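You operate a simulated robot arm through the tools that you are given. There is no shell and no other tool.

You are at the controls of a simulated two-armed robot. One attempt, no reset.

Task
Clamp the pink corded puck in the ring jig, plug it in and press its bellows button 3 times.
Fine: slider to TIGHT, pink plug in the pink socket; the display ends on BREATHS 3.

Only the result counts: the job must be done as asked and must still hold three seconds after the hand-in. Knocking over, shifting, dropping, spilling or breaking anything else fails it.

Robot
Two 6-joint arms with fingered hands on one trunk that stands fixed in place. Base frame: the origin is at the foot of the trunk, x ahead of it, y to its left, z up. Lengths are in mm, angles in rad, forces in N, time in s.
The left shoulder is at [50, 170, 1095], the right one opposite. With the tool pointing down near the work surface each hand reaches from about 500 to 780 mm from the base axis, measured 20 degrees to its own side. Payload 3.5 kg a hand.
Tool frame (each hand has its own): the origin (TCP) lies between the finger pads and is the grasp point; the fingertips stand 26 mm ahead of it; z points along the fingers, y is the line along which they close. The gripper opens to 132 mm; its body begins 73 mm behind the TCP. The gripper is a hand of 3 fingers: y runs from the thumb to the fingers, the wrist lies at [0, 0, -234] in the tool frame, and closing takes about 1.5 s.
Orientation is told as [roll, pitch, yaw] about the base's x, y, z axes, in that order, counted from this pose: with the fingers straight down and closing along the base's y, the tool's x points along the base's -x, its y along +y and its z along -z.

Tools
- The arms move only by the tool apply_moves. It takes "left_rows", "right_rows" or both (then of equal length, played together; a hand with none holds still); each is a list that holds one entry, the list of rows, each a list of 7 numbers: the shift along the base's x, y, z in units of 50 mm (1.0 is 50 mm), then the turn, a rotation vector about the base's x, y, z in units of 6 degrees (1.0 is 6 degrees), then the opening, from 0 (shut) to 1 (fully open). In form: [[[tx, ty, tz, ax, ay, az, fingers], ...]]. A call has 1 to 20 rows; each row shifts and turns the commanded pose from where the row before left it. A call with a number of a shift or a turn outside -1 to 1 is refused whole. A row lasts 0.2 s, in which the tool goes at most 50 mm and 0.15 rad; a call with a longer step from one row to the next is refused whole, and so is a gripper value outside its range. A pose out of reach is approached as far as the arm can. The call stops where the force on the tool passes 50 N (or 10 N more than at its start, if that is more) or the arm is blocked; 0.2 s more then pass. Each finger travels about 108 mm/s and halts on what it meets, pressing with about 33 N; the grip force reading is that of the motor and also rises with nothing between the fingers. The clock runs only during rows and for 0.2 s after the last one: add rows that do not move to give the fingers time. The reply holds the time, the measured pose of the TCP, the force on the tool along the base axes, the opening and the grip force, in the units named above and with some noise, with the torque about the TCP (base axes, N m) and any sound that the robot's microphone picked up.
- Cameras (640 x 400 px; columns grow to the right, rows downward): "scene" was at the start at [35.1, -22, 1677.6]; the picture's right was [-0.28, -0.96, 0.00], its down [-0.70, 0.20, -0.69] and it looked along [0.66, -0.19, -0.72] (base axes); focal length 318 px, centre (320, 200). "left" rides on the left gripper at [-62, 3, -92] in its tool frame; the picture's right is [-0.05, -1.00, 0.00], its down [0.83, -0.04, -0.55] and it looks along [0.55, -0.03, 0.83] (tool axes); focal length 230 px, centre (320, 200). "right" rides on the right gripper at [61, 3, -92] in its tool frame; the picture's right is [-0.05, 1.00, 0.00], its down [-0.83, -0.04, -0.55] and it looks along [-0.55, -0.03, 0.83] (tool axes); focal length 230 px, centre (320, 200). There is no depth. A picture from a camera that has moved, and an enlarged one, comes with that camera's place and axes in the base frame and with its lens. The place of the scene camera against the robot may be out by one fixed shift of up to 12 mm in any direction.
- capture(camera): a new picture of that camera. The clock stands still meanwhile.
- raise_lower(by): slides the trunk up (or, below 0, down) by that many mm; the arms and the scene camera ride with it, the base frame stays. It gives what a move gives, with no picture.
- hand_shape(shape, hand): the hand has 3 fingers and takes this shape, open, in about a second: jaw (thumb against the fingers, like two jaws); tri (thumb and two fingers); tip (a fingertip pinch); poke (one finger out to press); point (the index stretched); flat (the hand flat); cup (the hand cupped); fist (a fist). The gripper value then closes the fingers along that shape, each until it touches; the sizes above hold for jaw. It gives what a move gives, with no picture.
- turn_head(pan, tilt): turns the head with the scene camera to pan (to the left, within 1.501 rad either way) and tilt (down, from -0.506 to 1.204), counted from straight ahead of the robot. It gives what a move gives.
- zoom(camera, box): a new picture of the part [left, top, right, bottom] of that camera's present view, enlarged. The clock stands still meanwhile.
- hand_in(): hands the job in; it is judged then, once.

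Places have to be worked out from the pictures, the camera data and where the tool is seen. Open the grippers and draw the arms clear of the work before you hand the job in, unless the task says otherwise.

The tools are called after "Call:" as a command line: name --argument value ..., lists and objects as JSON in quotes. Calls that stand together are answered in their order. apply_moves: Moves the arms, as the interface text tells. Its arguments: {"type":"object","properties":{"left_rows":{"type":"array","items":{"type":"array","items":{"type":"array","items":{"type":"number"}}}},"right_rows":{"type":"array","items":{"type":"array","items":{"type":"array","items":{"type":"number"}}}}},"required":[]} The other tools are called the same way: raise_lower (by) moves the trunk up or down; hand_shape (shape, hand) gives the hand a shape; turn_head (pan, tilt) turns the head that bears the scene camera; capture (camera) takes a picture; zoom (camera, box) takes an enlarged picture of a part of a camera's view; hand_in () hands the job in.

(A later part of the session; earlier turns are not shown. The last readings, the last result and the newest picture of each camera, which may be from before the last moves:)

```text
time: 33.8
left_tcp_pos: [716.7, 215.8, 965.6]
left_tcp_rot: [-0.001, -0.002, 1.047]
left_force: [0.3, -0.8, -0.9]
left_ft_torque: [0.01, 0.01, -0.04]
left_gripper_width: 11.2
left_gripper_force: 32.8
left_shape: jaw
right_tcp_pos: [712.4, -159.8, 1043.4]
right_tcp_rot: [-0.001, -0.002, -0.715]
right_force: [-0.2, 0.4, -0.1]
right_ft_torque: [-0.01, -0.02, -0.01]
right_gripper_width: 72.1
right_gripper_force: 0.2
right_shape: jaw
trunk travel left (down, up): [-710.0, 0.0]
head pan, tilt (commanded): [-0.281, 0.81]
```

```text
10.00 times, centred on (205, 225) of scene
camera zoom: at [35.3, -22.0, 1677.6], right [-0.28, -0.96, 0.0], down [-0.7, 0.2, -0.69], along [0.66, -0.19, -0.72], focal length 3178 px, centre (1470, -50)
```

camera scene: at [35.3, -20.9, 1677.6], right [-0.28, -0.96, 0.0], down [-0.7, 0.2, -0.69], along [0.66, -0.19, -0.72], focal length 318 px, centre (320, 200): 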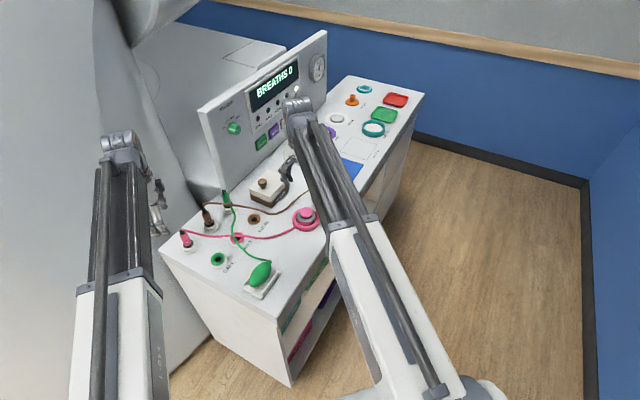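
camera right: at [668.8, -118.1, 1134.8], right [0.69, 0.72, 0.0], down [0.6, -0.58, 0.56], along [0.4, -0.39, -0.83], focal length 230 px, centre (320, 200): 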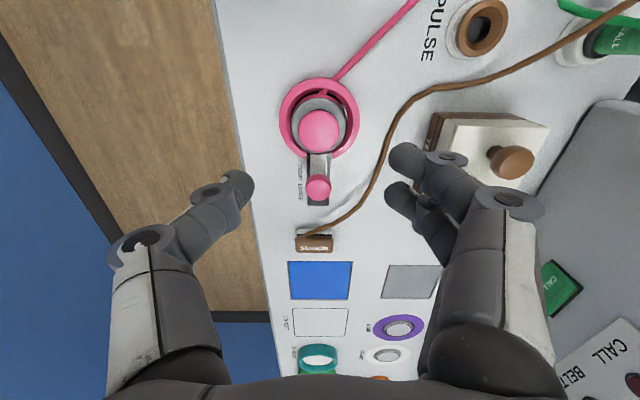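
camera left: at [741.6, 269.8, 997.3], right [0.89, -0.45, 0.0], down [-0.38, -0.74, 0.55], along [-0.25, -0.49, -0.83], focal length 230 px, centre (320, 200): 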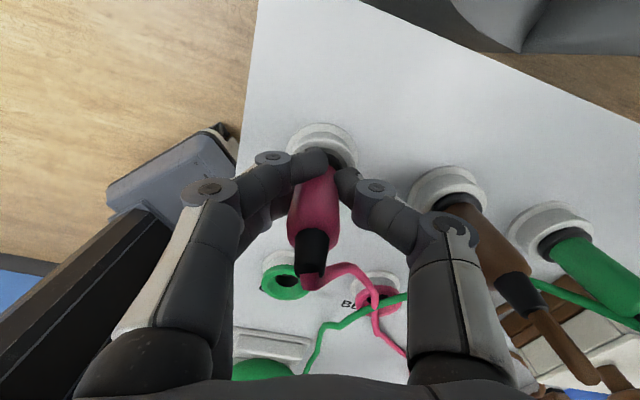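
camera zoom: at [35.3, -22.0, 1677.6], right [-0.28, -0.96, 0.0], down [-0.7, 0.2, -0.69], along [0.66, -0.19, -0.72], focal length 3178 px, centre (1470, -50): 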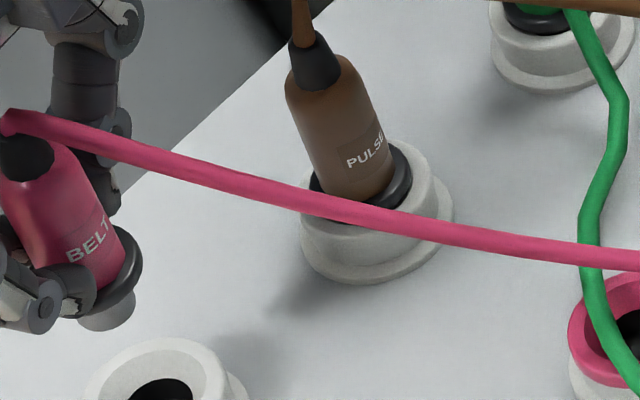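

The collar and the top line up in the hand camera, so the plug is close to vertical. I carry it to above the BELT socket at the same height.

Call:
apply_moves --left_rows '[[[-0.03, -0.3, 0, 0, 0, 0, 0], [-0.05, -0.55, 0, 0, 0, 0, 0], [-0.05, -0.55, 0, 0, 0, 0, 0], [-0.05, -0.55, 0, 0, 0, 0, 0], [-0.05, -0.55, 0, 0, 0, 0, 0], [-0.044, -0.5, 0, 0, 0, 0, 0], [0, 0, 0, 0, 0, 0, 0]]]'

Call:
capture --camera "left"

Call:
zoom --camera "scene" --box '[165, 170, 325, 290]'

Call:
capture --camera "right"

```text
time: 35.4
left_tcp_pos: [701.5, 64.9, 965.1]
left_tcp_rot: [0.001, -0.004, 1.049]
left_force: [0.2, -0.5, -1.0]
left_ft_torque: [0.03, -0.03, -0.01]
left_gripper_width: 11.1
left_gripper_force: 33.1
left_shape: jaw
right_tcp_pos: [712.1, -159.9, 1042.1]
right_tcp_rot: [0.001, -0.002, -0.715]
right_force: [0.1, -0.4, 0.5]
right_ft_torque: [0.02, -0.01, -0.01]
right_gripper_width: 72.1
right_gripper_force: 0.1
right_shape: jaw
trunk travel left (down, up): [-710.0, 0.0]
head pan, tilt (commanded): [-0.281, 0.81]
```

```text
taken
camera left: at [728.1, 119.4, 1056.9], right [0.89, -0.45, 0.0], down [-0.38, -0.74, 0.55], along [-0.25, -0.49, -0.83], focal length 230 px, centre (320, 200)
```

left: 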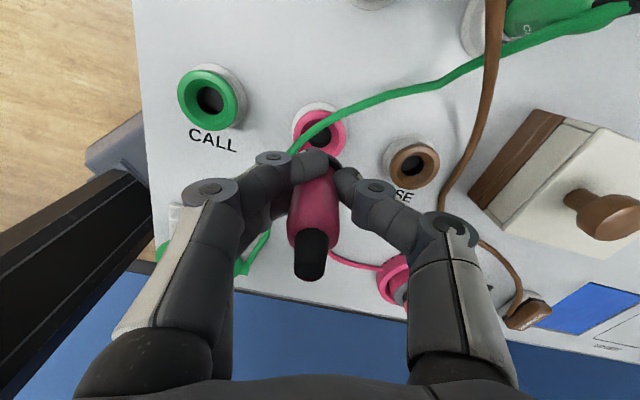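

```text
3.33 times, centred on (245, 230) of scene
camera zoom: at [35.3, -21.9, 1677.6], right [-0.28, -0.96, 0.0], down [-0.7, 0.2, -0.69], along [0.66, -0.19, -0.72], focal length 1059 px, centre (570, 100)
```

zoom: 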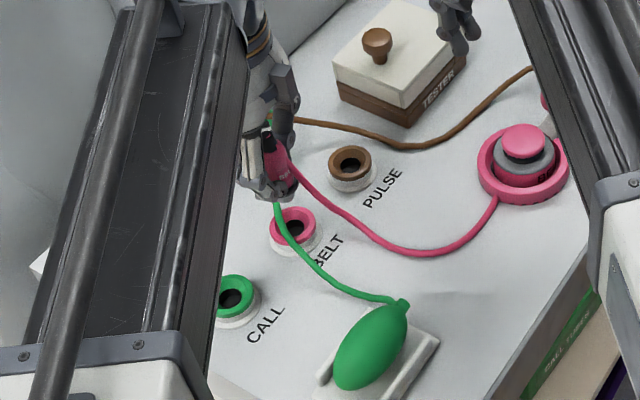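

```text
taken
camera right: at [668.8, -118.0, 1134.9], right [0.69, 0.72, 0.0], down [0.6, -0.58, 0.56], along [0.4, -0.39, -0.83], focal length 230 px, centre (320, 200)
```

right: 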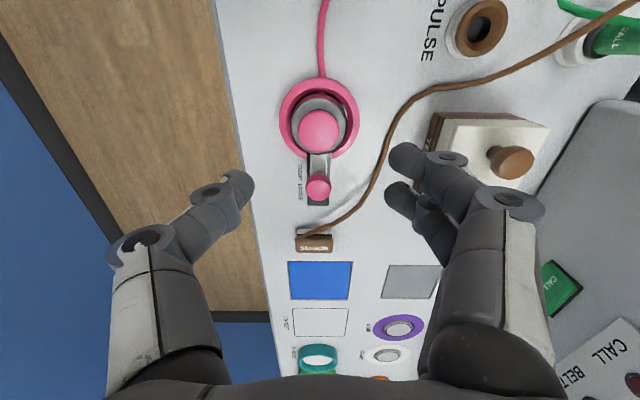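

The plug is above the BELT socket; the green cord crosses one side of it. I zoom for alignment.

Call:
zoom --camera "left" --box '[270, 90, 370, 180]'

Call:
zoom --camera "scene" --box '[220, 200, 280, 250]'

```text
4.44 times, centred on (320, 135) of left
camera zoom: at [728.1, 119.4, 1056.9], right [0.89, -0.45, 0.0], down [-0.38, -0.74, 0.55], along [-0.25, -0.49, -0.83], focal length 1022 px, centre (320, 489)
```

zoom: 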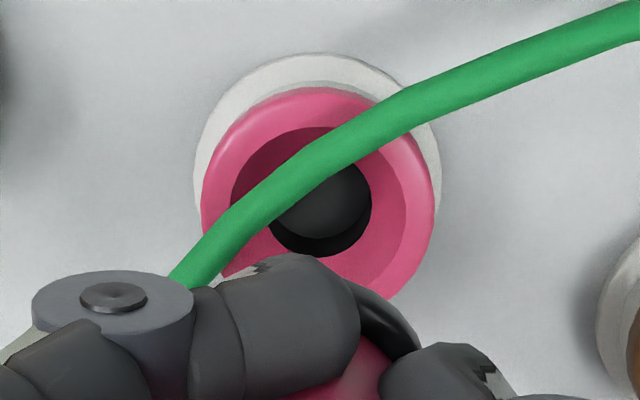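

```text
8.00 times, centred on (250, 225) of scene
camera zoom: at [35.3, -21.9, 1677.6], right [-0.28, -0.96, 0.0], down [-0.7, 0.2, -0.69], along [0.66, -0.19, -0.72], focal length 2542 px, centre (880, 0)
```

zoom: 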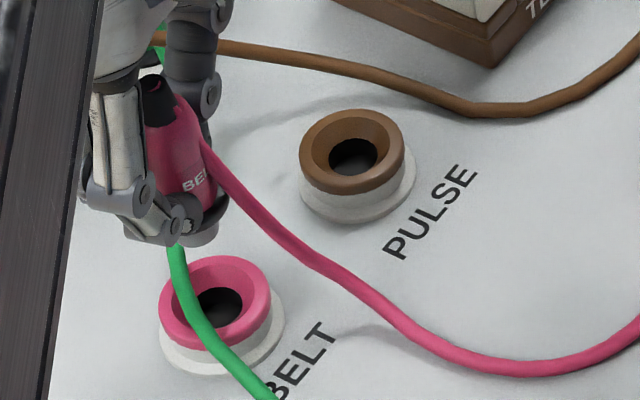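

The socket and pin need a finer comparison. I zoom further in the scene view around the pin and the socket.

Call:
zoom --camera "scene" --box '[228, 208, 260, 248]'

```text
10.00 times, centred on (244, 228) of scene
camera zoom: at [35.3, -21.9, 1677.6], right [-0.28, -0.96, 0.0], down [-0.7, 0.2, -0.69], along [0.66, -0.19, -0.72], focal length 3178 px, centre (1080, -80)
```

zoom: 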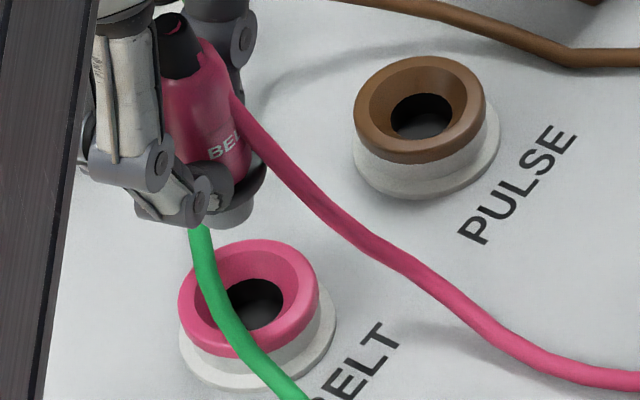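

The plug axis is about (2.5, 0.4) mm off the socket axis. I correct that and lower 35 mm, keeping the pin just above the green cord.

Call:
apply_moves --left_rows '[[[0.05, 0.01, -0.2, 0, 0, 0, 0], [0, 0, -0.25, 0, 0, 0, 0], [0, 0, -0.25, 0, 0, 0, 0], [0, 0, 0, 0, 0, 0, 0]]]'

Call:
zoom --camera "left" --box '[270, 90, 370, 180]'

Call:
zoom --camera "scene" --box '[220, 205, 276, 250]'

```text
time: 36.4
left_tcp_pos: [703.1, 65.1, 929.9]
left_tcp_rot: [0.0, -0.005, 1.047]
left_force: [0.7, -0.2, -0.3]
left_ft_torque: [0.01, -0.01, -0.03]
left_gripper_width: 11.0
left_gripper_force: 33.0
left_shape: jaw
right_tcp_pos: [712.2, -160.0, 1043.3]
right_tcp_rot: [0.0, -0.002, -0.715]
right_force: [0.2, -0.2, 0.3]
right_ft_torque: [-0.02, 0.01, -0.01]
right_gripper_width: 71.8
right_gripper_force: 0.2
right_shape: jaw
trunk travel left (down, up): [-710.0, 0.0]
head pan, tilt (commanded): [-0.281, 0.81]
```

```text
4.44 times, centred on (320, 135) of left
camera zoom: at [730.7, 120.2, 1022.1], right [0.89, -0.45, 0.0], down [-0.38, -0.74, 0.55], along [-0.25, -0.49, -0.83], focal length 1022 px, centre (320, 489)
```

zoom: 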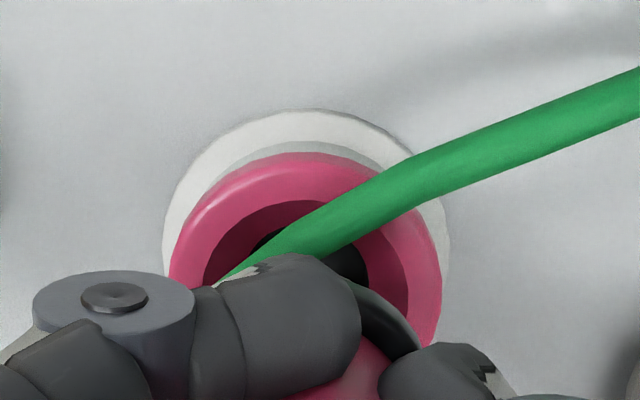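

```text
8.89 times, centred on (248, 228) of scene
camera zoom: at [35.2, -22.0, 1677.6], right [-0.28, -0.96, 0.0], down [-0.7, 0.2, -0.69], along [0.66, -0.19, -0.72], focal length 2824 px, centre (960, -44)
```

zoom: 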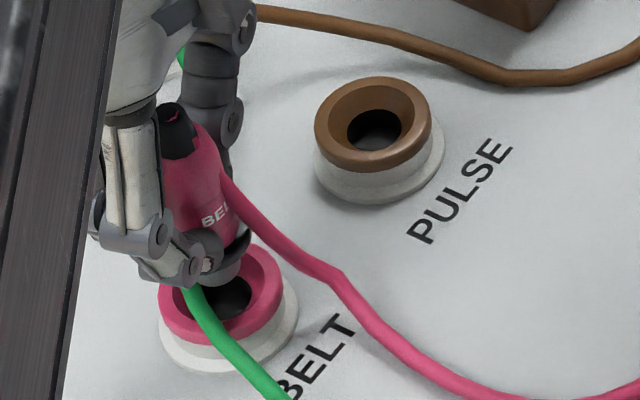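

Lateral alignment is good; a small 1.3 mm shift toward +y remains. I apply it and lower 10 mm, watching the green cord and the force.

Call:
apply_moves --left_rows '[[[0.013, 0.022, -0.1, 0, 0, 0, 0], [0, 0, -0.1, 0, 0, 0, 0], [0, 0, 0, 0, 0, 0, 0]]]'

Call:
zoom --camera "left" --box '[270, 90, 370, 180]'

Call:
zoom --camera "scene" --box '[220, 205, 276, 250]'

```text
time: 37.2
left_tcp_pos: [703.9, 66.7, 918.7]
left_tcp_rot: [0.0, -0.004, 1.05]
left_force: [-0.1, 0.1, -1.2]
left_ft_torque: [0.01, -0.03, -0.02]
left_gripper_width: 11.1
left_gripper_force: 33.1
left_shape: jaw
right_tcp_pos: [712.9, -159.8, 1042.4]
right_tcp_rot: [-0.001, -0.001, -0.715]
right_force: [-0.4, -0.2, -0.1]
right_ft_torque: [0.03, 0.0, -0.03]
right_gripper_width: 72.0
right_gripper_force: 0.0
right_shape: jaw
trunk travel left (down, up): [-710.0, 0.0]
head pan, tilt (commanded): [-0.281, 0.81]
```

```text
4.44 times, centred on (320, 135) of left
camera zoom: at [731.3, 121.5, 1012.4], right [0.89, -0.45, 0.0], down [-0.38, -0.74, 0.55], along [-0.25, -0.49, -0.83], focal length 1022 px, centre (320, 489)
```

zoom: 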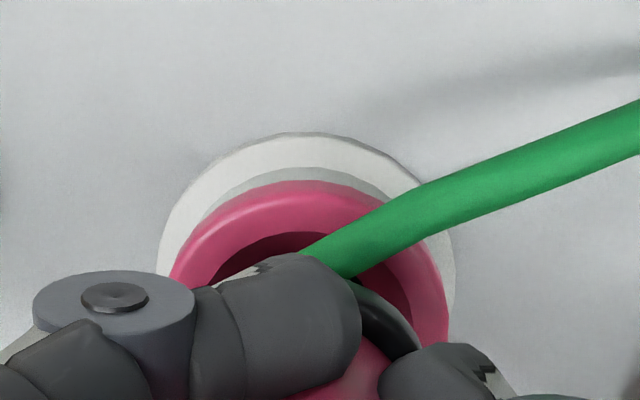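

```text
8.89 times, centred on (248, 228) of scene
camera zoom: at [35.2, -22.0, 1677.6], right [-0.28, -0.96, 0.0], down [-0.7, 0.2, -0.69], along [0.66, -0.19, -0.72], focal length 2824 px, centre (960, -44)
```

zoom: 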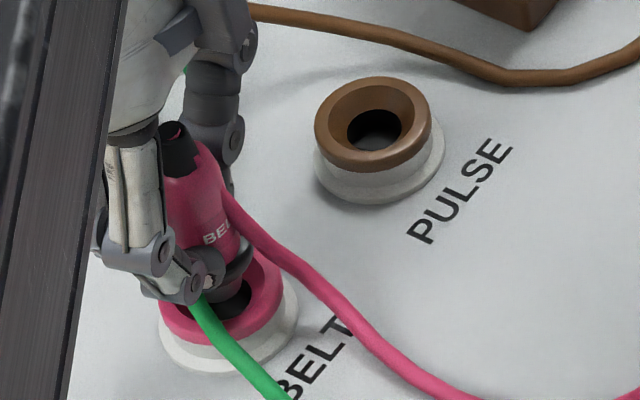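

No contact force yet; the pin is entering the funnel. I lower 6 mm more.

Call:
apply_moves --left_rows '[[[0, 0, -0.06, 0, 0, 0, 0], [0, 0, -0.06, 0, 0, 0, 0], [0, 0, 0, 0, 0, 0, 0]]]'

Call:
zoom --camera "left" --box '[270, 90, 370, 180]'

Call:
zoom --camera "scene" --box '[220, 205, 276, 250]'

```text
time: 38.0
left_tcp_pos: [704.1, 66.3, 914.4]
left_tcp_rot: [0.001, -0.003, 1.048]
left_force: [0.0, -0.3, -0.4]
left_ft_torque: [0.02, 0.0, 0.0]
left_gripper_width: 10.8
left_gripper_force: 33.0
left_shape: jaw
right_tcp_pos: [711.5, -160.5, 1044.3]
right_tcp_rot: [-0.002, -0.002, -0.714]
right_force: [-0.2, -0.4, 0.8]
right_ft_torque: [-0.01, 0.02, 0.01]
right_gripper_width: 72.0
right_gripper_force: 0.1
right_shape: jaw
trunk travel left (down, up): [-710.0, 0.0]
head pan, tilt (commanded): [-0.281, 0.81]
```

```text
4.44 times, centred on (320, 135) of left
camera zoom: at [731.2, 121.6, 1006.8], right [0.89, -0.45, 0.0], down [-0.38, -0.74, 0.55], along [-0.25, -0.49, -0.83], focal length 1022 px, centre (320, 489)
```

zoom: 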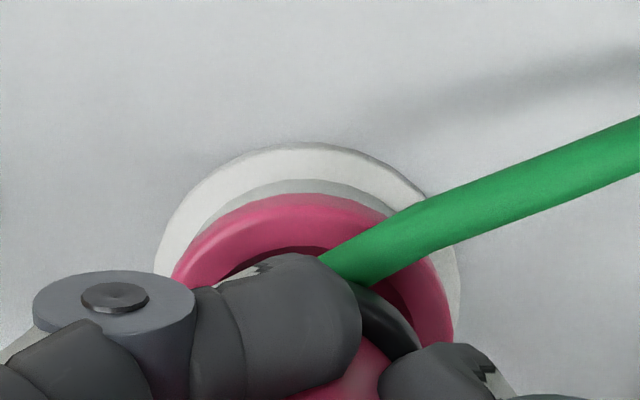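

```text
8.89 times, centred on (248, 228) of scene
camera zoom: at [35.2, -22.0, 1677.6], right [-0.28, -0.96, 0.0], down [-0.7, 0.2, -0.69], along [0.66, -0.19, -0.72], focal length 2824 px, centre (960, -44)
```

zoom: 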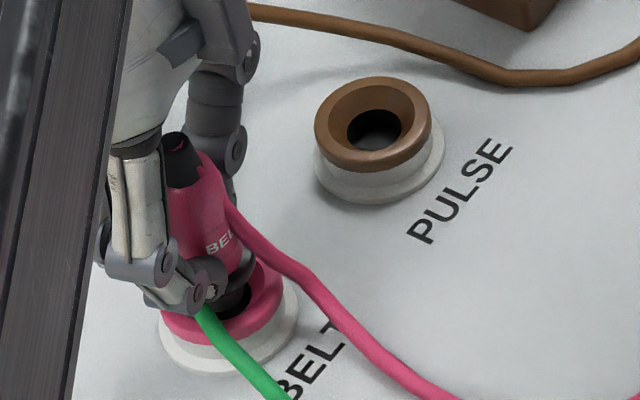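

Still free. I lower another 6 mm in small steps.

Call:
apply_moves --left_rows '[[[0, 0, -0.06, 0, 0, 0, 0], [0, 0, -0.06, 0, 0, 0, 0], [0, 0, 0, 0, 0, 0, 0]]]'

Call:
zoom --camera "left" --box '[270, 90, 370, 180]'

Call:
zoom --camera "scene" --box '[220, 205, 276, 250]'

```text
time: 38.8
left_tcp_pos: [705.1, 67.1, 908.4]
left_tcp_rot: [0.0, -0.004, 1.047]
left_force: [-1.1, 0.3, 0.5]
left_ft_torque: [0.02, 0.04, 0.01]
left_gripper_width: 10.9
left_gripper_force: 33.2
left_shape: jaw
right_tcp_pos: [713.0, -159.3, 1042.1]
right_tcp_rot: [0.0, -0.001, -0.715]
right_force: [-0.1, 0.8, -0.2]
right_ft_torque: [-0.01, 0.0, 0.0]
right_gripper_width: 72.0
right_gripper_force: 0.0
right_shape: jaw
trunk travel left (down, up): [-710.0, 0.0]
head pan, tilt (commanded): [-0.281, 0.81]
```

```text
4.44 times, centred on (320, 135) of left
camera zoom: at [731.0, 121.2, 1000.4], right [0.89, -0.45, 0.0], down [-0.38, -0.74, 0.55], along [-0.25, -0.49, -0.83], focal length 1022 px, centre (320, 489)
```

zoom: 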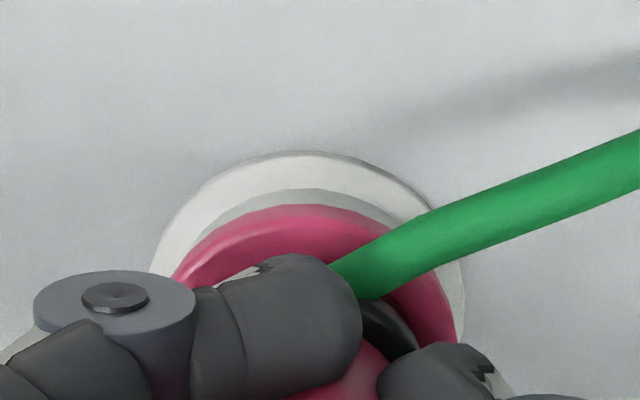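

```text
8.89 times, centred on (248, 228) of scene
camera zoom: at [35.0, -22.0, 1677.6], right [-0.28, -0.96, 0.0], down [-0.7, 0.2, -0.69], along [0.66, -0.19, -0.72], focal length 2824 px, centre (960, -44)
```

zoom: 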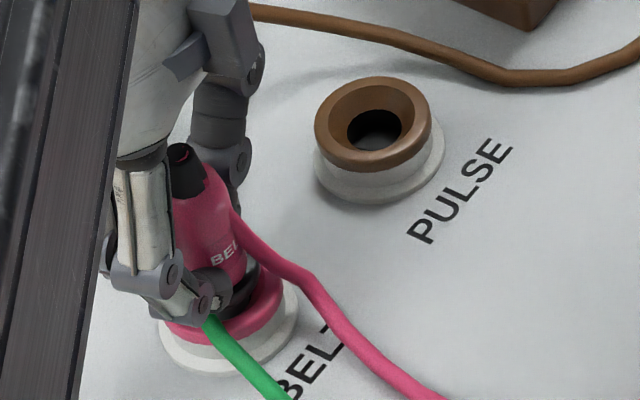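

The pin is well inside, with hardly any force. I continue down 4 mm.

Call:
apply_moves --left_rows '[[[0, 0, -0.04, 0, 0, 0, 0], [0, 0, -0.04, 0, 0, 0, 0], [0, 0, 0, 0, 0, 0, 0]]]'

Call:
zoom --camera "scene" --box '[220, 205, 276, 250]'

```text
time: 39.6
left_tcp_pos: [704.0, 67.2, 904.6]
left_tcp_rot: [-0.001, -0.004, 1.049]
left_force: [-2.2, 0.6, 1.6]
left_ft_torque: [-0.02, 0.11, 0.0]
left_gripper_width: 11.0
left_gripper_force: 32.4
left_shape: jaw
right_tcp_pos: [713.2, -160.3, 1042.6]
right_tcp_rot: [0.0, -0.003, -0.716]
right_force: [0.4, 0.0, -1.3]
right_ft_torque: [0.01, 0.02, -0.01]
right_gripper_width: 72.1
right_gripper_force: 0.1
right_shape: jaw
trunk travel left (down, up): [-710.0, 0.0]
head pan, tilt (commanded): [-0.281, 0.81]
```

```text
8.89 times, centred on (248, 228) of scene
camera zoom: at [34.9, -22.0, 1677.6], right [-0.28, -0.96, 0.0], down [-0.7, 0.2, -0.69], along [0.66, -0.19, -0.72], focal length 2824 px, centre (960, -44)
```

zoom: 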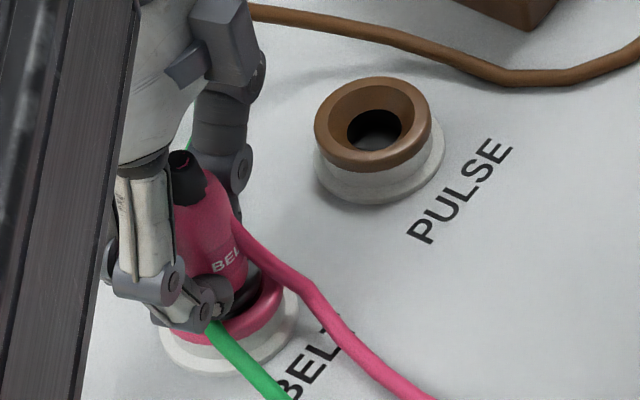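

Slight contact pushes toward -x. I shift 1 mm that way and keep lowering by 4 mm.

Call:
apply_moves --left_rows '[[[-0.02, 0.01, -0.03, 0, 0, 0, 0], [0, 0, -0.05, 0, 0, 0, 0], [0, 0, 0, 0, 0, 0, 0]]]'

Call:
zoom --camera "scene" --box '[220, 205, 276, 250]'

Call:
zoom --camera "left" --box '[240, 110, 420, 310]'

```text
time: 40.4
left_tcp_pos: [703.5, 68.7, 903.2]
left_tcp_rot: [-0.005, -0.005, 1.048]
left_force: [5.1, -0.3, 25.8]
left_ft_torque: [-0.06, -0.02, 0.02]
left_gripper_width: 12.1
left_gripper_force: 32.8
left_shape: jaw
right_tcp_pos: [711.2, -160.0, 1043.7]
right_tcp_rot: [0.002, -0.001, -0.716]
right_force: [-0.6, -0.3, 0.2]
right_ft_torque: [-0.01, 0.01, 0.02]
right_gripper_width: 71.8
right_gripper_force: 0.1
right_shape: jaw
trunk travel left (down, up): [-710.0, 0.0]
head pan, tilt (commanded): [-0.281, 0.81]
```

```text
8.89 times, centred on (248, 228) of scene
camera zoom: at [33.1, -22.3, 1678.0], right [-0.28, -0.96, 0.0], down [-0.7, 0.2, -0.69], along [0.66, -0.19, -0.72], focal length 2824 px, centre (960, -44)
```

zoom: 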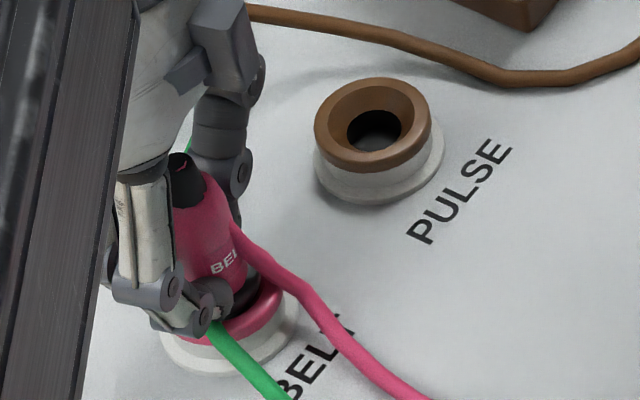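

```text
2.00 times, centred on (330, 210) of left
camera zoom: at [729.8, 122.0, 995.5], right [0.89, -0.45, 0.0], down [-0.38, -0.74, 0.55], along [-0.25, -0.49, -0.83], focal length 460 px, centre (300, 180)
```

zoom: 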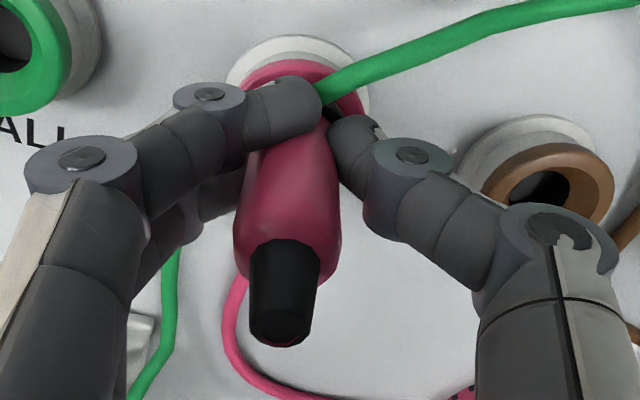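

Force rose to 26 N, either the plug seated or the fingertips on the rim. I check the panel's BELT indicator and the display.

Call:
zoom --camera "scene" --box '[220, 55, 340, 155]'

Call:
zoom --camera "left" --box '[280, 115, 360, 185]'

```text
4.00 times, centred on (280, 105) of scene
camera zoom: at [33.1, -22.3, 1678.0], right [-0.28, -0.96, 0.0], down [-0.7, 0.2, -0.69], along [0.66, -0.19, -0.72], focal length 1271 px, centre (480, 580)
```

zoom: 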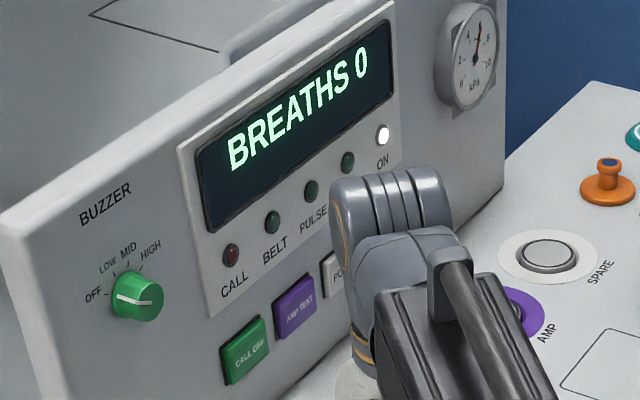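

```text
5.71 times, centred on (320, 150) of left
camera zoom: at [729.8, 122.0, 995.5], right [0.89, -0.45, 0.0], down [-0.38, -0.74, 0.55], along [-0.25, -0.49, -0.83], focal length 1315 px, centre (320, 486)
```

zoom: 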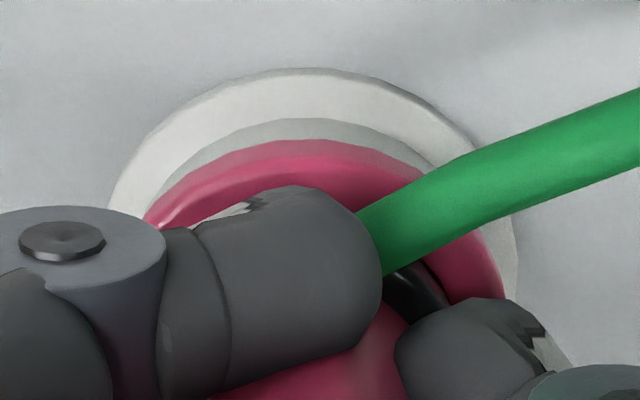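

The BELT lamp is not lit and a fingertip is right at the socket rim, so the fingers are blocking the last millimetres. I release, regrip about 16 mm higher on the plug body.

Call:
apply_moves --left_rows '[[[0, 0, 0.04, 0, 0, 0, 0], [0, 0, 0, 0, 0, 0, 0.1], [0, 0, 0, 0, 0, 0, 0.2], [0, 0, 0, 0, 0, 0, 0.35], [0, 0, 0, 0, 0, 0, 0.4], [0, 0, 0, 0, 0, 0, 0.4], [0, 0, 0.15, 0, 0, 0, 0.4], [0, 0, 0.15, 0, 0, 0, 0.4], [0, 0, 0, 0, 0, 0, 0.4]]]'

Call:
capture --camera "left"

Call:
zoom --camera "scene" --box '[220, 195, 276, 250]'

Call:
zoom --camera "left" --box '[270, 120, 370, 260]'

```text
time: 42.4
left_tcp_pos: [704.1, 68.6, 918.3]
left_tcp_rot: [0.001, -0.003, 1.047]
left_force: [-0.6, -0.4, 0.6]
left_ft_torque: [0.04, 0.01, -0.01]
left_gripper_width: 52.3
left_gripper_force: 0.0
left_shape: jaw
right_tcp_pos: [712.1, -159.6, 1042.6]
right_tcp_rot: [0.0, -0.002, -0.716]
right_force: [0.2, 0.1, -0.4]
right_ft_torque: [0.0, -0.01, -0.01]
right_gripper_width: 72.0
right_gripper_force: 0.0
right_shape: jaw
trunk travel left (down, up): [-710.0, 0.0]
head pan, tilt (commanded): [-0.281, 0.81]
```

```text
taken
camera left: at [730.6, 122.2, 1009.9], right [0.89, -0.45, 0.0], down [-0.38, -0.74, 0.55], along [-0.25, -0.49, -0.83], focal length 230 px, centre (320, 200)
```

left: 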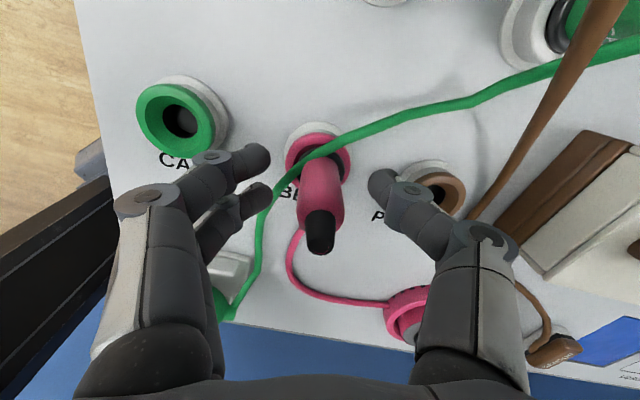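

```text
7.27 times, centred on (248, 222) of scene
camera zoom: at [35.2, -22.0, 1677.6], right [-0.28, -0.96, 0.0], down [-0.7, 0.2, -0.69], along [0.66, -0.19, -0.72], focal length 2311 px, centre (844, 36)
```

zoom: 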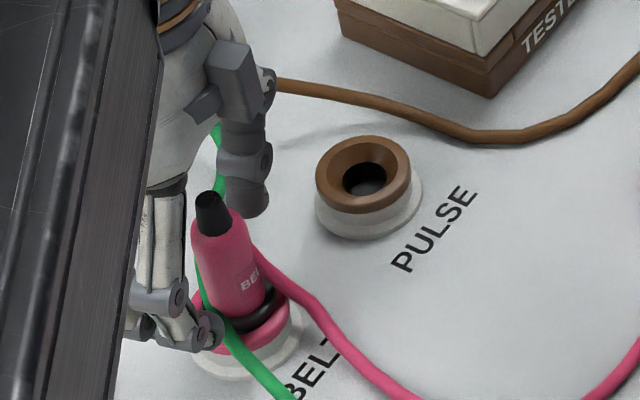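

```text
2.86 times, centred on (320, 190) of left
camera zoom: at [730.6, 122.2, 1009.9], right [0.89, -0.45, 0.0], down [-0.38, -0.74, 0.55], along [-0.25, -0.49, -0.83], focal length 657 px, centre (320, 229)
```

zoom: 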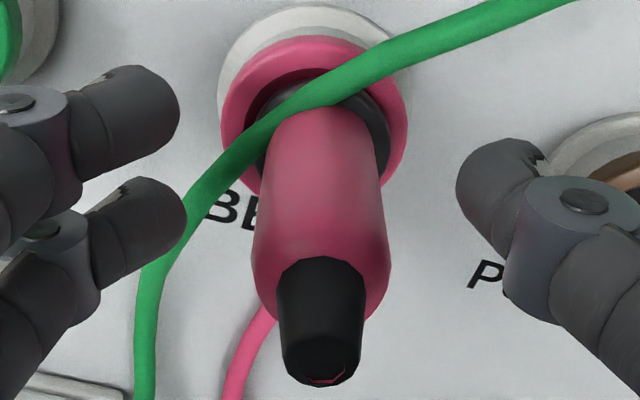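

The plug stands in the socket with its collar in the funnel, slightly tilted. I close on it at this higher position.

Call:
apply_moves --left_rows '[[[0, 0, 0, 0, 0, 0, 0.3], [0, 0, 0, 0, 0, 0, 0.15], [0, 0, 0, 0, 0, 0, 0.0], [0, 0, 0, 0, 0, 0, 0.0], [0, 0, 0, 0, 0, 0, 0.0], [0, 0, 0, 0, 0, 0, 0.0]]]'

Call:
zoom --camera "left" --box '[240, 110, 420, 290]'

Call:
zoom --camera "scene" --box '[220, 195, 276, 250]'

```text
time: 43.8
left_tcp_pos: [704.4, 68.5, 917.8]
left_tcp_rot: [-0.001, -0.003, 1.046]
left_force: [-0.7, 0.2, 0.3]
left_ft_torque: [-0.01, 0.01, -0.01]
left_gripper_width: 5.9
left_gripper_force: 32.6
left_shape: jaw
right_tcp_pos: [713.2, -160.0, 1042.6]
right_tcp_rot: [0.0, -0.001, -0.714]
right_force: [-0.6, -0.2, -1.4]
right_ft_torque: [-0.01, 0.02, 0.03]
right_gripper_width: 71.9
right_gripper_force: 0.0
right_shape: jaw
trunk travel left (down, up): [-710.0, 0.0]
head pan, tilt (commanded): [-0.281, 0.81]
```

```text
2.22 times, centred on (330, 200) of left
camera zoom: at [730.5, 122.1, 1009.8], right [0.89, -0.45, 0.0], down [-0.38, -0.74, 0.55], along [-0.25, -0.49, -0.83], focal length 511 px, centre (298, 200)
```

zoom: 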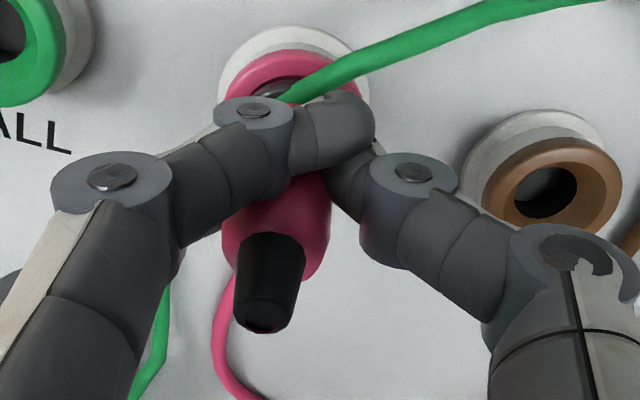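

```text
7.27 times, centred on (248, 222) of scene
camera zoom: at [35.2, -22.0, 1677.6], right [-0.28, -0.96, 0.0], down [-0.7, 0.2, -0.69], along [0.66, -0.19, -0.72], focal length 2311 px, centre (844, 36)
```

zoom: 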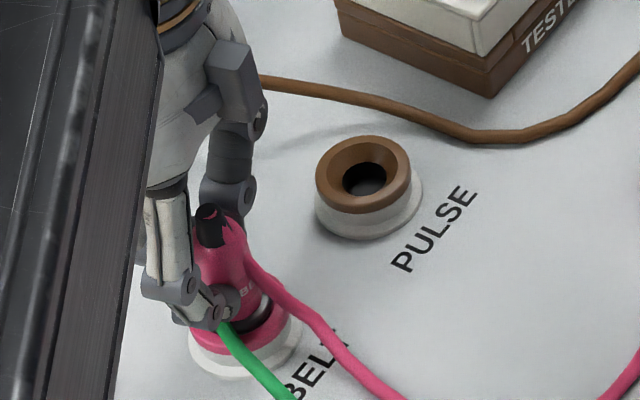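

The index finger closed past the plug because the plug sits about 3.5 mm off the finger plane (tool x). I open and shift to centre on it.

Call:
apply_moves --left_rows '[[[0, 0, 0, 0, 0, 0, 0.15], [0, 0, 0, 0, 0, 0, 0.3], [0, 0, 0, 0, 0, 0, 0.4], [0, 0, 0, 0, 0, 0, 0.4], [0, 0, 0, 0, 0, 0, 0.4]]]'

Call:
zoom --camera "left" --box '[240, 110, 420, 290]'

Call:
zoom --camera "scene" --box '[220, 195, 276, 250]'

```text
time: 45.0
left_tcp_pos: [703.6, 67.8, 917.1]
left_tcp_rot: [-0.001, -0.003, 1.047]
left_force: [-0.2, 1.0, 0.4]
left_ft_torque: [0.0, -0.02, -0.04]
left_gripper_width: 52.4
left_gripper_force: 0.1
left_shape: jaw
right_tcp_pos: [711.7, -159.5, 1042.9]
right_tcp_rot: [-0.001, -0.001, -0.714]
right_force: [0.4, -0.3, -0.3]
right_ft_torque: [-0.02, 0.01, 0.01]
right_gripper_width: 72.2
right_gripper_force: 0.1
right_shape: jaw
trunk travel left (down, up): [-710.0, 0.0]
head pan, tilt (commanded): [-0.281, 0.81]
```

```text
2.22 times, centred on (330, 200) of left
camera zoom: at [730.6, 122.1, 1009.9], right [0.89, -0.45, 0.0], down [-0.38, -0.74, 0.55], along [-0.25, -0.49, -0.83], focal length 511 px, centre (298, 200)
```

zoom: 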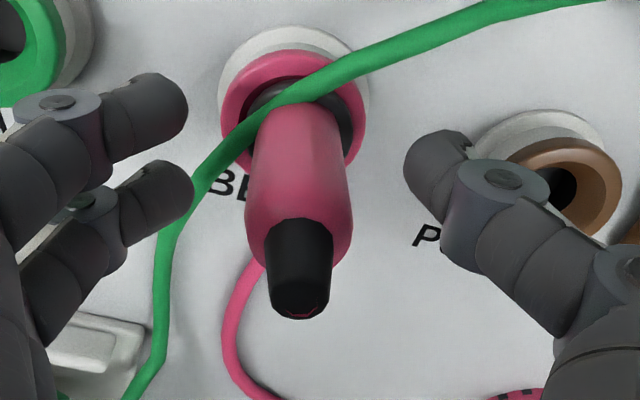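

```text
7.27 times, centred on (248, 222) of scene
camera zoom: at [35.2, -22.0, 1677.6], right [-0.28, -0.96, 0.0], down [-0.7, 0.2, -0.69], along [0.66, -0.19, -0.72], focal length 2311 px, centre (844, 36)
```

zoom: 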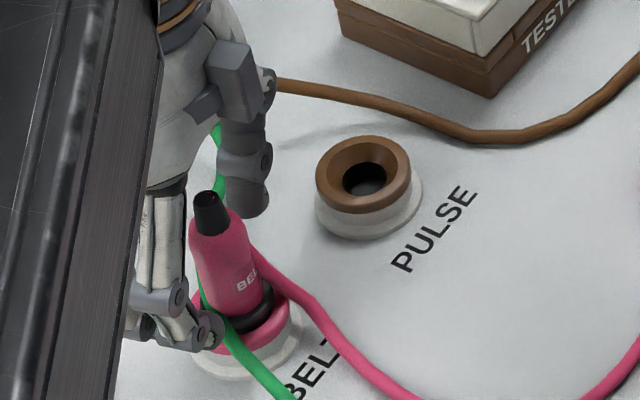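

The plug axis is 3.6 mm off along tool x at finger height. I shift (-1.8, -3.1) and close again.

Call:
apply_moves --left_rows '[[[-0.036, -0.062, 0, 0, 0, 0, 0.4], [0, 0, 0, 0, 0, 0, 0.3], [0, 0, 0, 0, 0, 0, 0.15], [0, 0, 0, 0, 0, 0, 0.0], [0, 0, 0, 0, 0, 0, 0.0], [0, 0, 0, 0, 0, 0, 0.0], [0, 0, 0, 0, 0, 0, 0.0]]]'

Call:
zoom --camera "left" --box '[240, 110, 420, 290]'

Call:
zoom --camera "scene" --box '[220, 195, 276, 250]'

```text
time: 46.6
left_tcp_pos: [700.6, 65.0, 917.8]
left_tcp_rot: [0.0, -0.003, 1.047]
left_force: [-1.1, 0.7, 0.4]
left_ft_torque: [-0.01, 0.04, 0.0]
left_gripper_width: 12.6
left_gripper_force: 32.8
left_shape: jaw
right_tcp_pos: [712.1, -159.7, 1042.4]
right_tcp_rot: [0.001, -0.001, -0.714]
right_force: [0.3, 0.2, 0.1]
right_ft_torque: [0.01, 0.02, 0.01]
right_gripper_width: 72.0
right_gripper_force: 0.0
right_shape: jaw
trunk travel left (down, up): [-710.0, 0.0]
head pan, tilt (commanded): [-0.281, 0.81]
```

```text
2.22 times, centred on (330, 200) of left
camera zoom: at [728.5, 118.9, 1010.0], right [0.89, -0.45, 0.0], down [-0.38, -0.74, 0.55], along [-0.25, -0.49, -0.83], focal length 511 px, centre (298, 200)
```

zoom: 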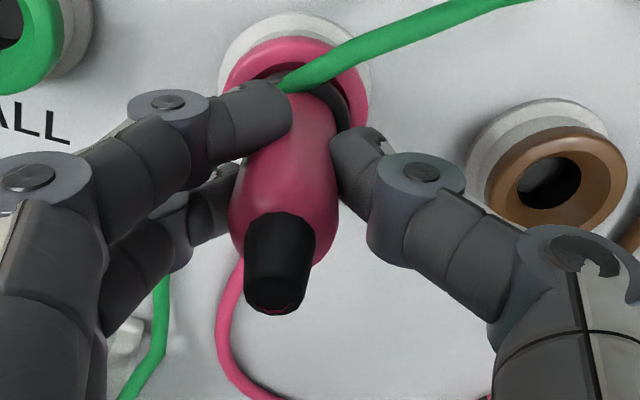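

```text
7.27 times, centred on (248, 222) of scene
camera zoom: at [35.3, -22.0, 1677.6], right [-0.28, -0.96, 0.0], down [-0.7, 0.2, -0.69], along [0.66, -0.19, -0.72], focal length 2311 px, centre (844, 36)
```

zoom: 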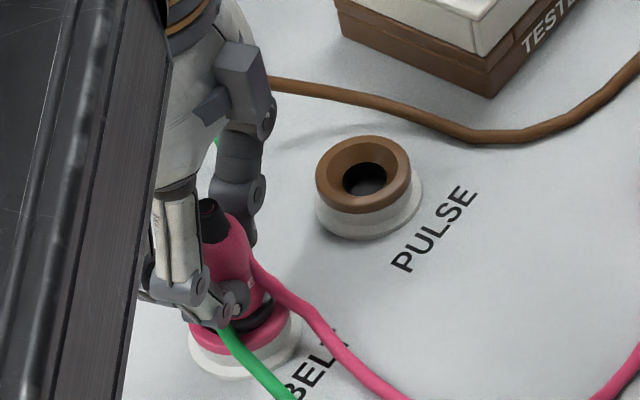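

A proper grip now, with width 12.6. I push straight down in 2 mm steps and watch the force.

Call:
apply_moves --left_rows '[[[0, 0, -0.04, 0, 0, 0, 0], [0, 0, -0.04, 0, 0, 0, 0], [0, 0, 0, 0, 0, 0, 0]]]'

Call:
zoom --camera "left" --box '[240, 110, 420, 290]'

Call:
zoom --camera "scene" --box '[220, 60, 340, 150]'

```text
time: 47.4
left_tcp_pos: [701.7, 64.7, 915.8]
left_tcp_rot: [-0.003, -0.004, 1.05]
left_force: [2.2, 0.5, 19.5]
left_ft_torque: [-0.03, 0.04, 0.01]
left_gripper_width: 13.3
left_gripper_force: 33.0
left_shape: jaw
right_tcp_pos: [711.2, -159.8, 1044.4]
right_tcp_rot: [0.001, -0.003, -0.717]
right_force: [-0.1, 0.2, 0.6]
right_ft_torque: [0.0, -0.01, 0.03]
right_gripper_width: 71.9
right_gripper_force: 0.0
right_shape: jaw
trunk travel left (down, up): [-710.0, 0.0]
head pan, tilt (commanded): [-0.281, 0.81]
```

```text
2.22 times, centred on (330, 200) of left
camera zoom: at [728.3, 119.0, 1008.3], right [0.89, -0.45, 0.0], down [-0.38, -0.74, 0.55], along [-0.25, -0.49, -0.83], focal length 511 px, centre (298, 200)
```

zoom: 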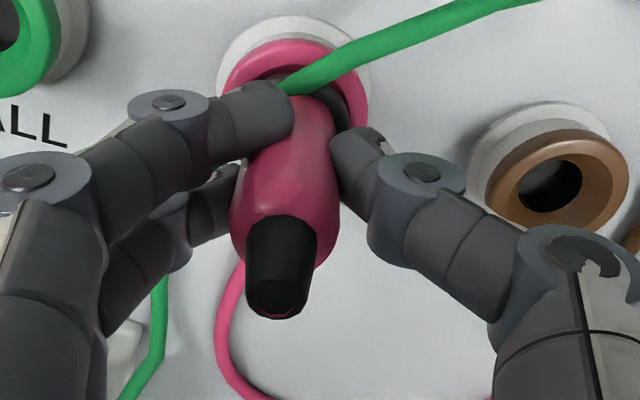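

```text
4.44 times, centred on (280, 105) of scene
camera zoom: at [33.5, -22.1, 1677.9], right [-0.28, -0.96, 0.0], down [-0.7, 0.2, -0.69], along [0.66, -0.19, -0.72], focal length 1412 px, centre (498, 622)
```

zoom: 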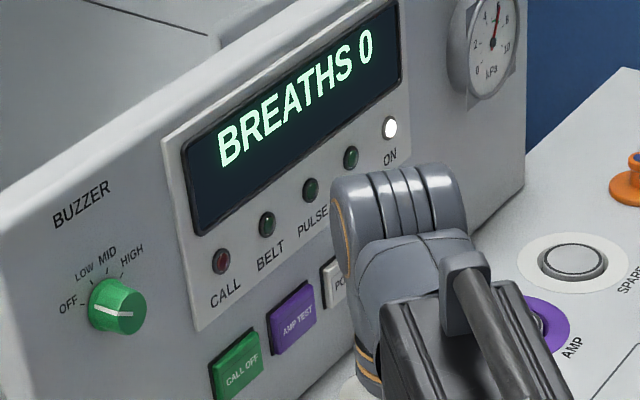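

Resistance is firm at 20 N, and comparing heights, the plug sits about as deep as it did in its holder. I take high zooms to verify.

Call:
zoom --camera "scene" --box '[234, 210, 266, 250]'

Call:
zoom --camera "left" --box '[290, 110, 380, 180]'

```text
10.00 times, centred on (250, 230) of scene
camera zoom: at [33.5, -22.1, 1677.9], right [-0.28, -0.96, 0.0], down [-0.7, 0.2, -0.69], along [0.66, -0.19, -0.72], focal length 3178 px, centre (1020, -100)
```

zoom: 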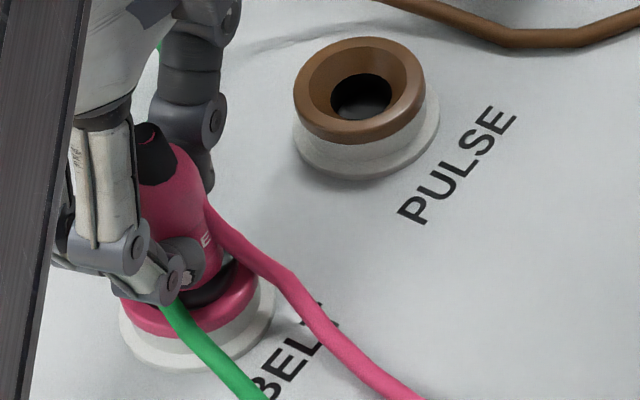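

```text
5.71 times, centred on (335, 145) of left
camera zoom: at [728.3, 119.0, 1008.3], right [0.89, -0.45, 0.0], down [-0.38, -0.74, 0.55], along [-0.25, -0.49, -0.83], focal length 1315 px, centre (234, 514)
```

zoom: 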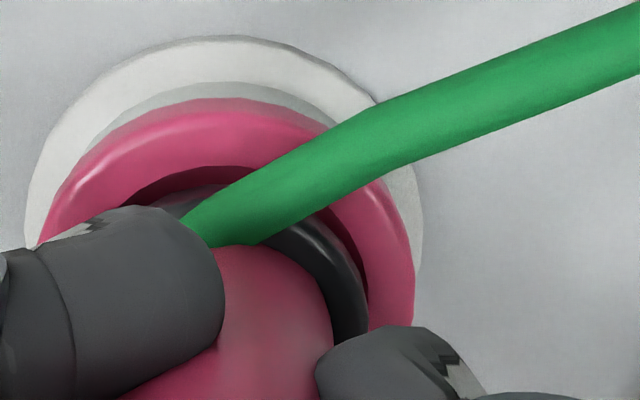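

By near-edge geometry the plug's collar and top sit as deep as they did in the holder, so it seems fully inserted. I ease off, open, and rise clear to see it standing free.

Call:
apply_moves --left_rows '[[[0, 0, 0.035, 0, 0, 0, 0], [0, 0, 0, 0, 0, 0, 0.1], [0, 0, 0, 0, 0, 0, 0.2], [0, 0, 0, 0, 0, 0, 0.35], [0, 0, 0, 0, 0, 0, 0.45], [0, 0, 0, 0, 0, 0, 0.45], [0, 0, 0.3, 0, 0, 0, 0.45], [0, 0, 0.6, 0, 0, 0, 0.45], [0, 0, 0.6, 0, 0, 0, 0.45]]]'

Call:
zoom --camera "left" --box '[260, 70, 400, 210]'

Call:
zoom --camera "scene" --box '[220, 195, 276, 250]'

Call:
zoom --camera "scene" --box '[220, 60, 340, 150]'

```text
time: 49.4
left_tcp_pos: [702.7, 63.8, 991.6]
left_tcp_rot: [0.0, -0.004, 1.049]
left_force: [1.3, 0.7, -0.3]
left_ft_torque: [0.0, 0.0, 0.0]
left_gripper_width: 58.9
left_gripper_force: 0.1
left_shape: jaw
right_tcp_pos: [713.2, -160.0, 1042.3]
right_tcp_rot: [-0.001, -0.001, -0.714]
right_force: [-0.3, 0.4, 0.6]
right_ft_torque: [-0.02, 0.01, 0.0]
right_gripper_width: 72.0
right_gripper_force: 0.0
right_shape: jaw
trunk travel left (down, up): [-710.0, 0.0]
head pan, tilt (commanded): [-0.281, 0.81]
```

```text
2.86 times, centred on (330, 140) of left
camera zoom: at [728.8, 119.4, 1083.4], right [0.89, -0.45, 0.0], down [-0.38, -0.74, 0.55], along [-0.25, -0.49, -0.83], focal length 657 px, centre (291, 371)
```

zoom: 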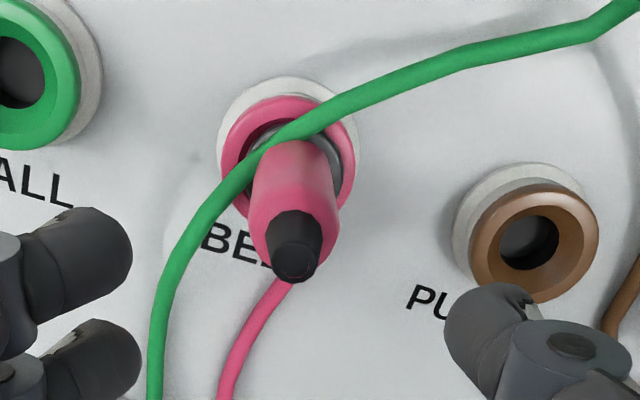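

```text
7.27 times, centred on (248, 222) of scene
camera zoom: at [35.0, -22.0, 1677.5], right [-0.28, -0.96, 0.0], down [-0.7, 0.2, -0.69], along [0.66, -0.19, -0.72], focal length 2311 px, centre (844, 36)
```

zoom: 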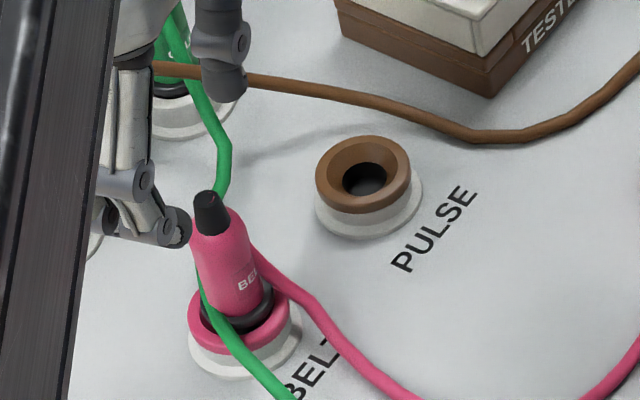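

```text
4.44 times, centred on (280, 105) of scene
camera zoom: at [35.0, -22.0, 1677.5], right [-0.28, -0.96, 0.0], down [-0.7, 0.2, -0.69], along [0.66, -0.19, -0.72], focal length 1412 px, centre (498, 622)
```

zoom: 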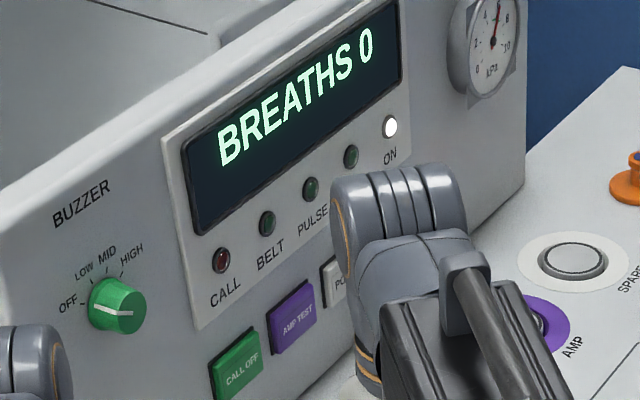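

The plug stands nearly vertical in the BELT socket. I withdraw the left arm up and back, so the scene camera can compare it with the seated brown plug.

Call:
apply_moves --left_rows '[[[0, 0, 0.6, 0, 0, 0, 0.5], [-0.2, 0.3, 0.5, 0, 0, -0.5, 0.5], [-0.25, 0.45, 0.4, 0, 0, -1, 0.5], [-0.25, 0.45, 0.4, 0, 0, -1, 0.5], [-0.25, 0.45, 0.4, 0, 0, -1, 0.5], [-0.25, 0.45, 0.4, 0, 0, -1, 0.5], [-0.25, 0.45, 0.4, 0, 0, -1, 0.5], [-0.25, 0.45, 0.4, 0, 0, -1, 0.5], [-0.25, 0.4, 0.4, 0, 0, -1, 0.5], [0, 0, 0, 0, 0, 0, 0.5]]]'

Call:
capture --camera "scene"

Call:
zoom --camera "scene" --box '[180, 180, 270, 260]'

```text
time: 51.6
left_tcp_pos: [603.6, 234.0, 1184.7]
left_tcp_rot: [0.0, -0.005, 0.26]
left_force: [-0.9, -0.1, -0.2]
left_ft_torque: [0.0, -0.01, 0.03]
left_gripper_width: 65.5
left_gripper_force: 0.0
left_shape: jaw
right_tcp_pos: [712.1, -160.0, 1042.1]
right_tcp_rot: [0.0, -0.002, -0.716]
right_force: [-0.3, -0.2, 0.1]
right_ft_torque: [-0.01, -0.02, -0.01]
right_gripper_width: 71.7
right_gripper_force: 0.2
right_shape: jaw
trunk travel left (down, up): [-710.0, 0.0]
head pan, tilt (commanded): [-0.281, 0.81]
```

```text
taken
camera scene: at [35.3, -22.0, 1677.6], right [-0.28, -0.96, 0.0], down [-0.7, 0.2, -0.69], along [0.66, -0.19, -0.72], focal length 318 px, centre (320, 200)
```

scene: 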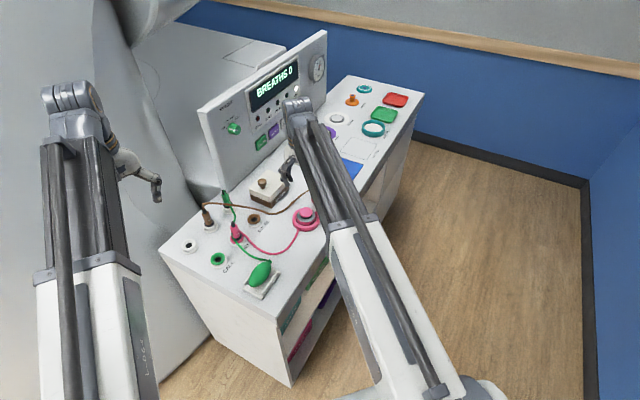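

```text
5.00 times, centred on (225, 220) of scene
camera zoom: at [35.3, -22.0, 1677.6], right [-0.28, -0.96, 0.0], down [-0.7, 0.2, -0.69], along [0.66, -0.19, -0.72], focal length 1589 px, centre (795, 100)
```

zoom: 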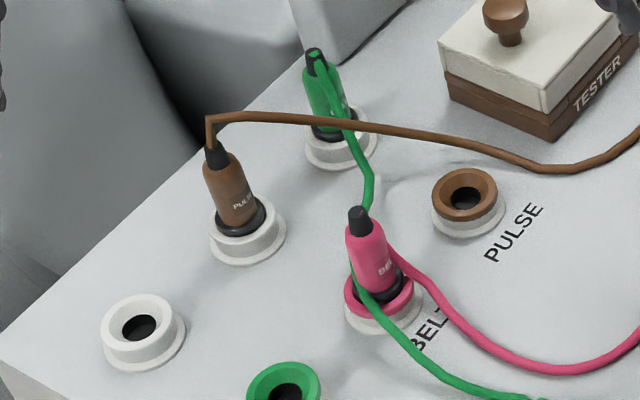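

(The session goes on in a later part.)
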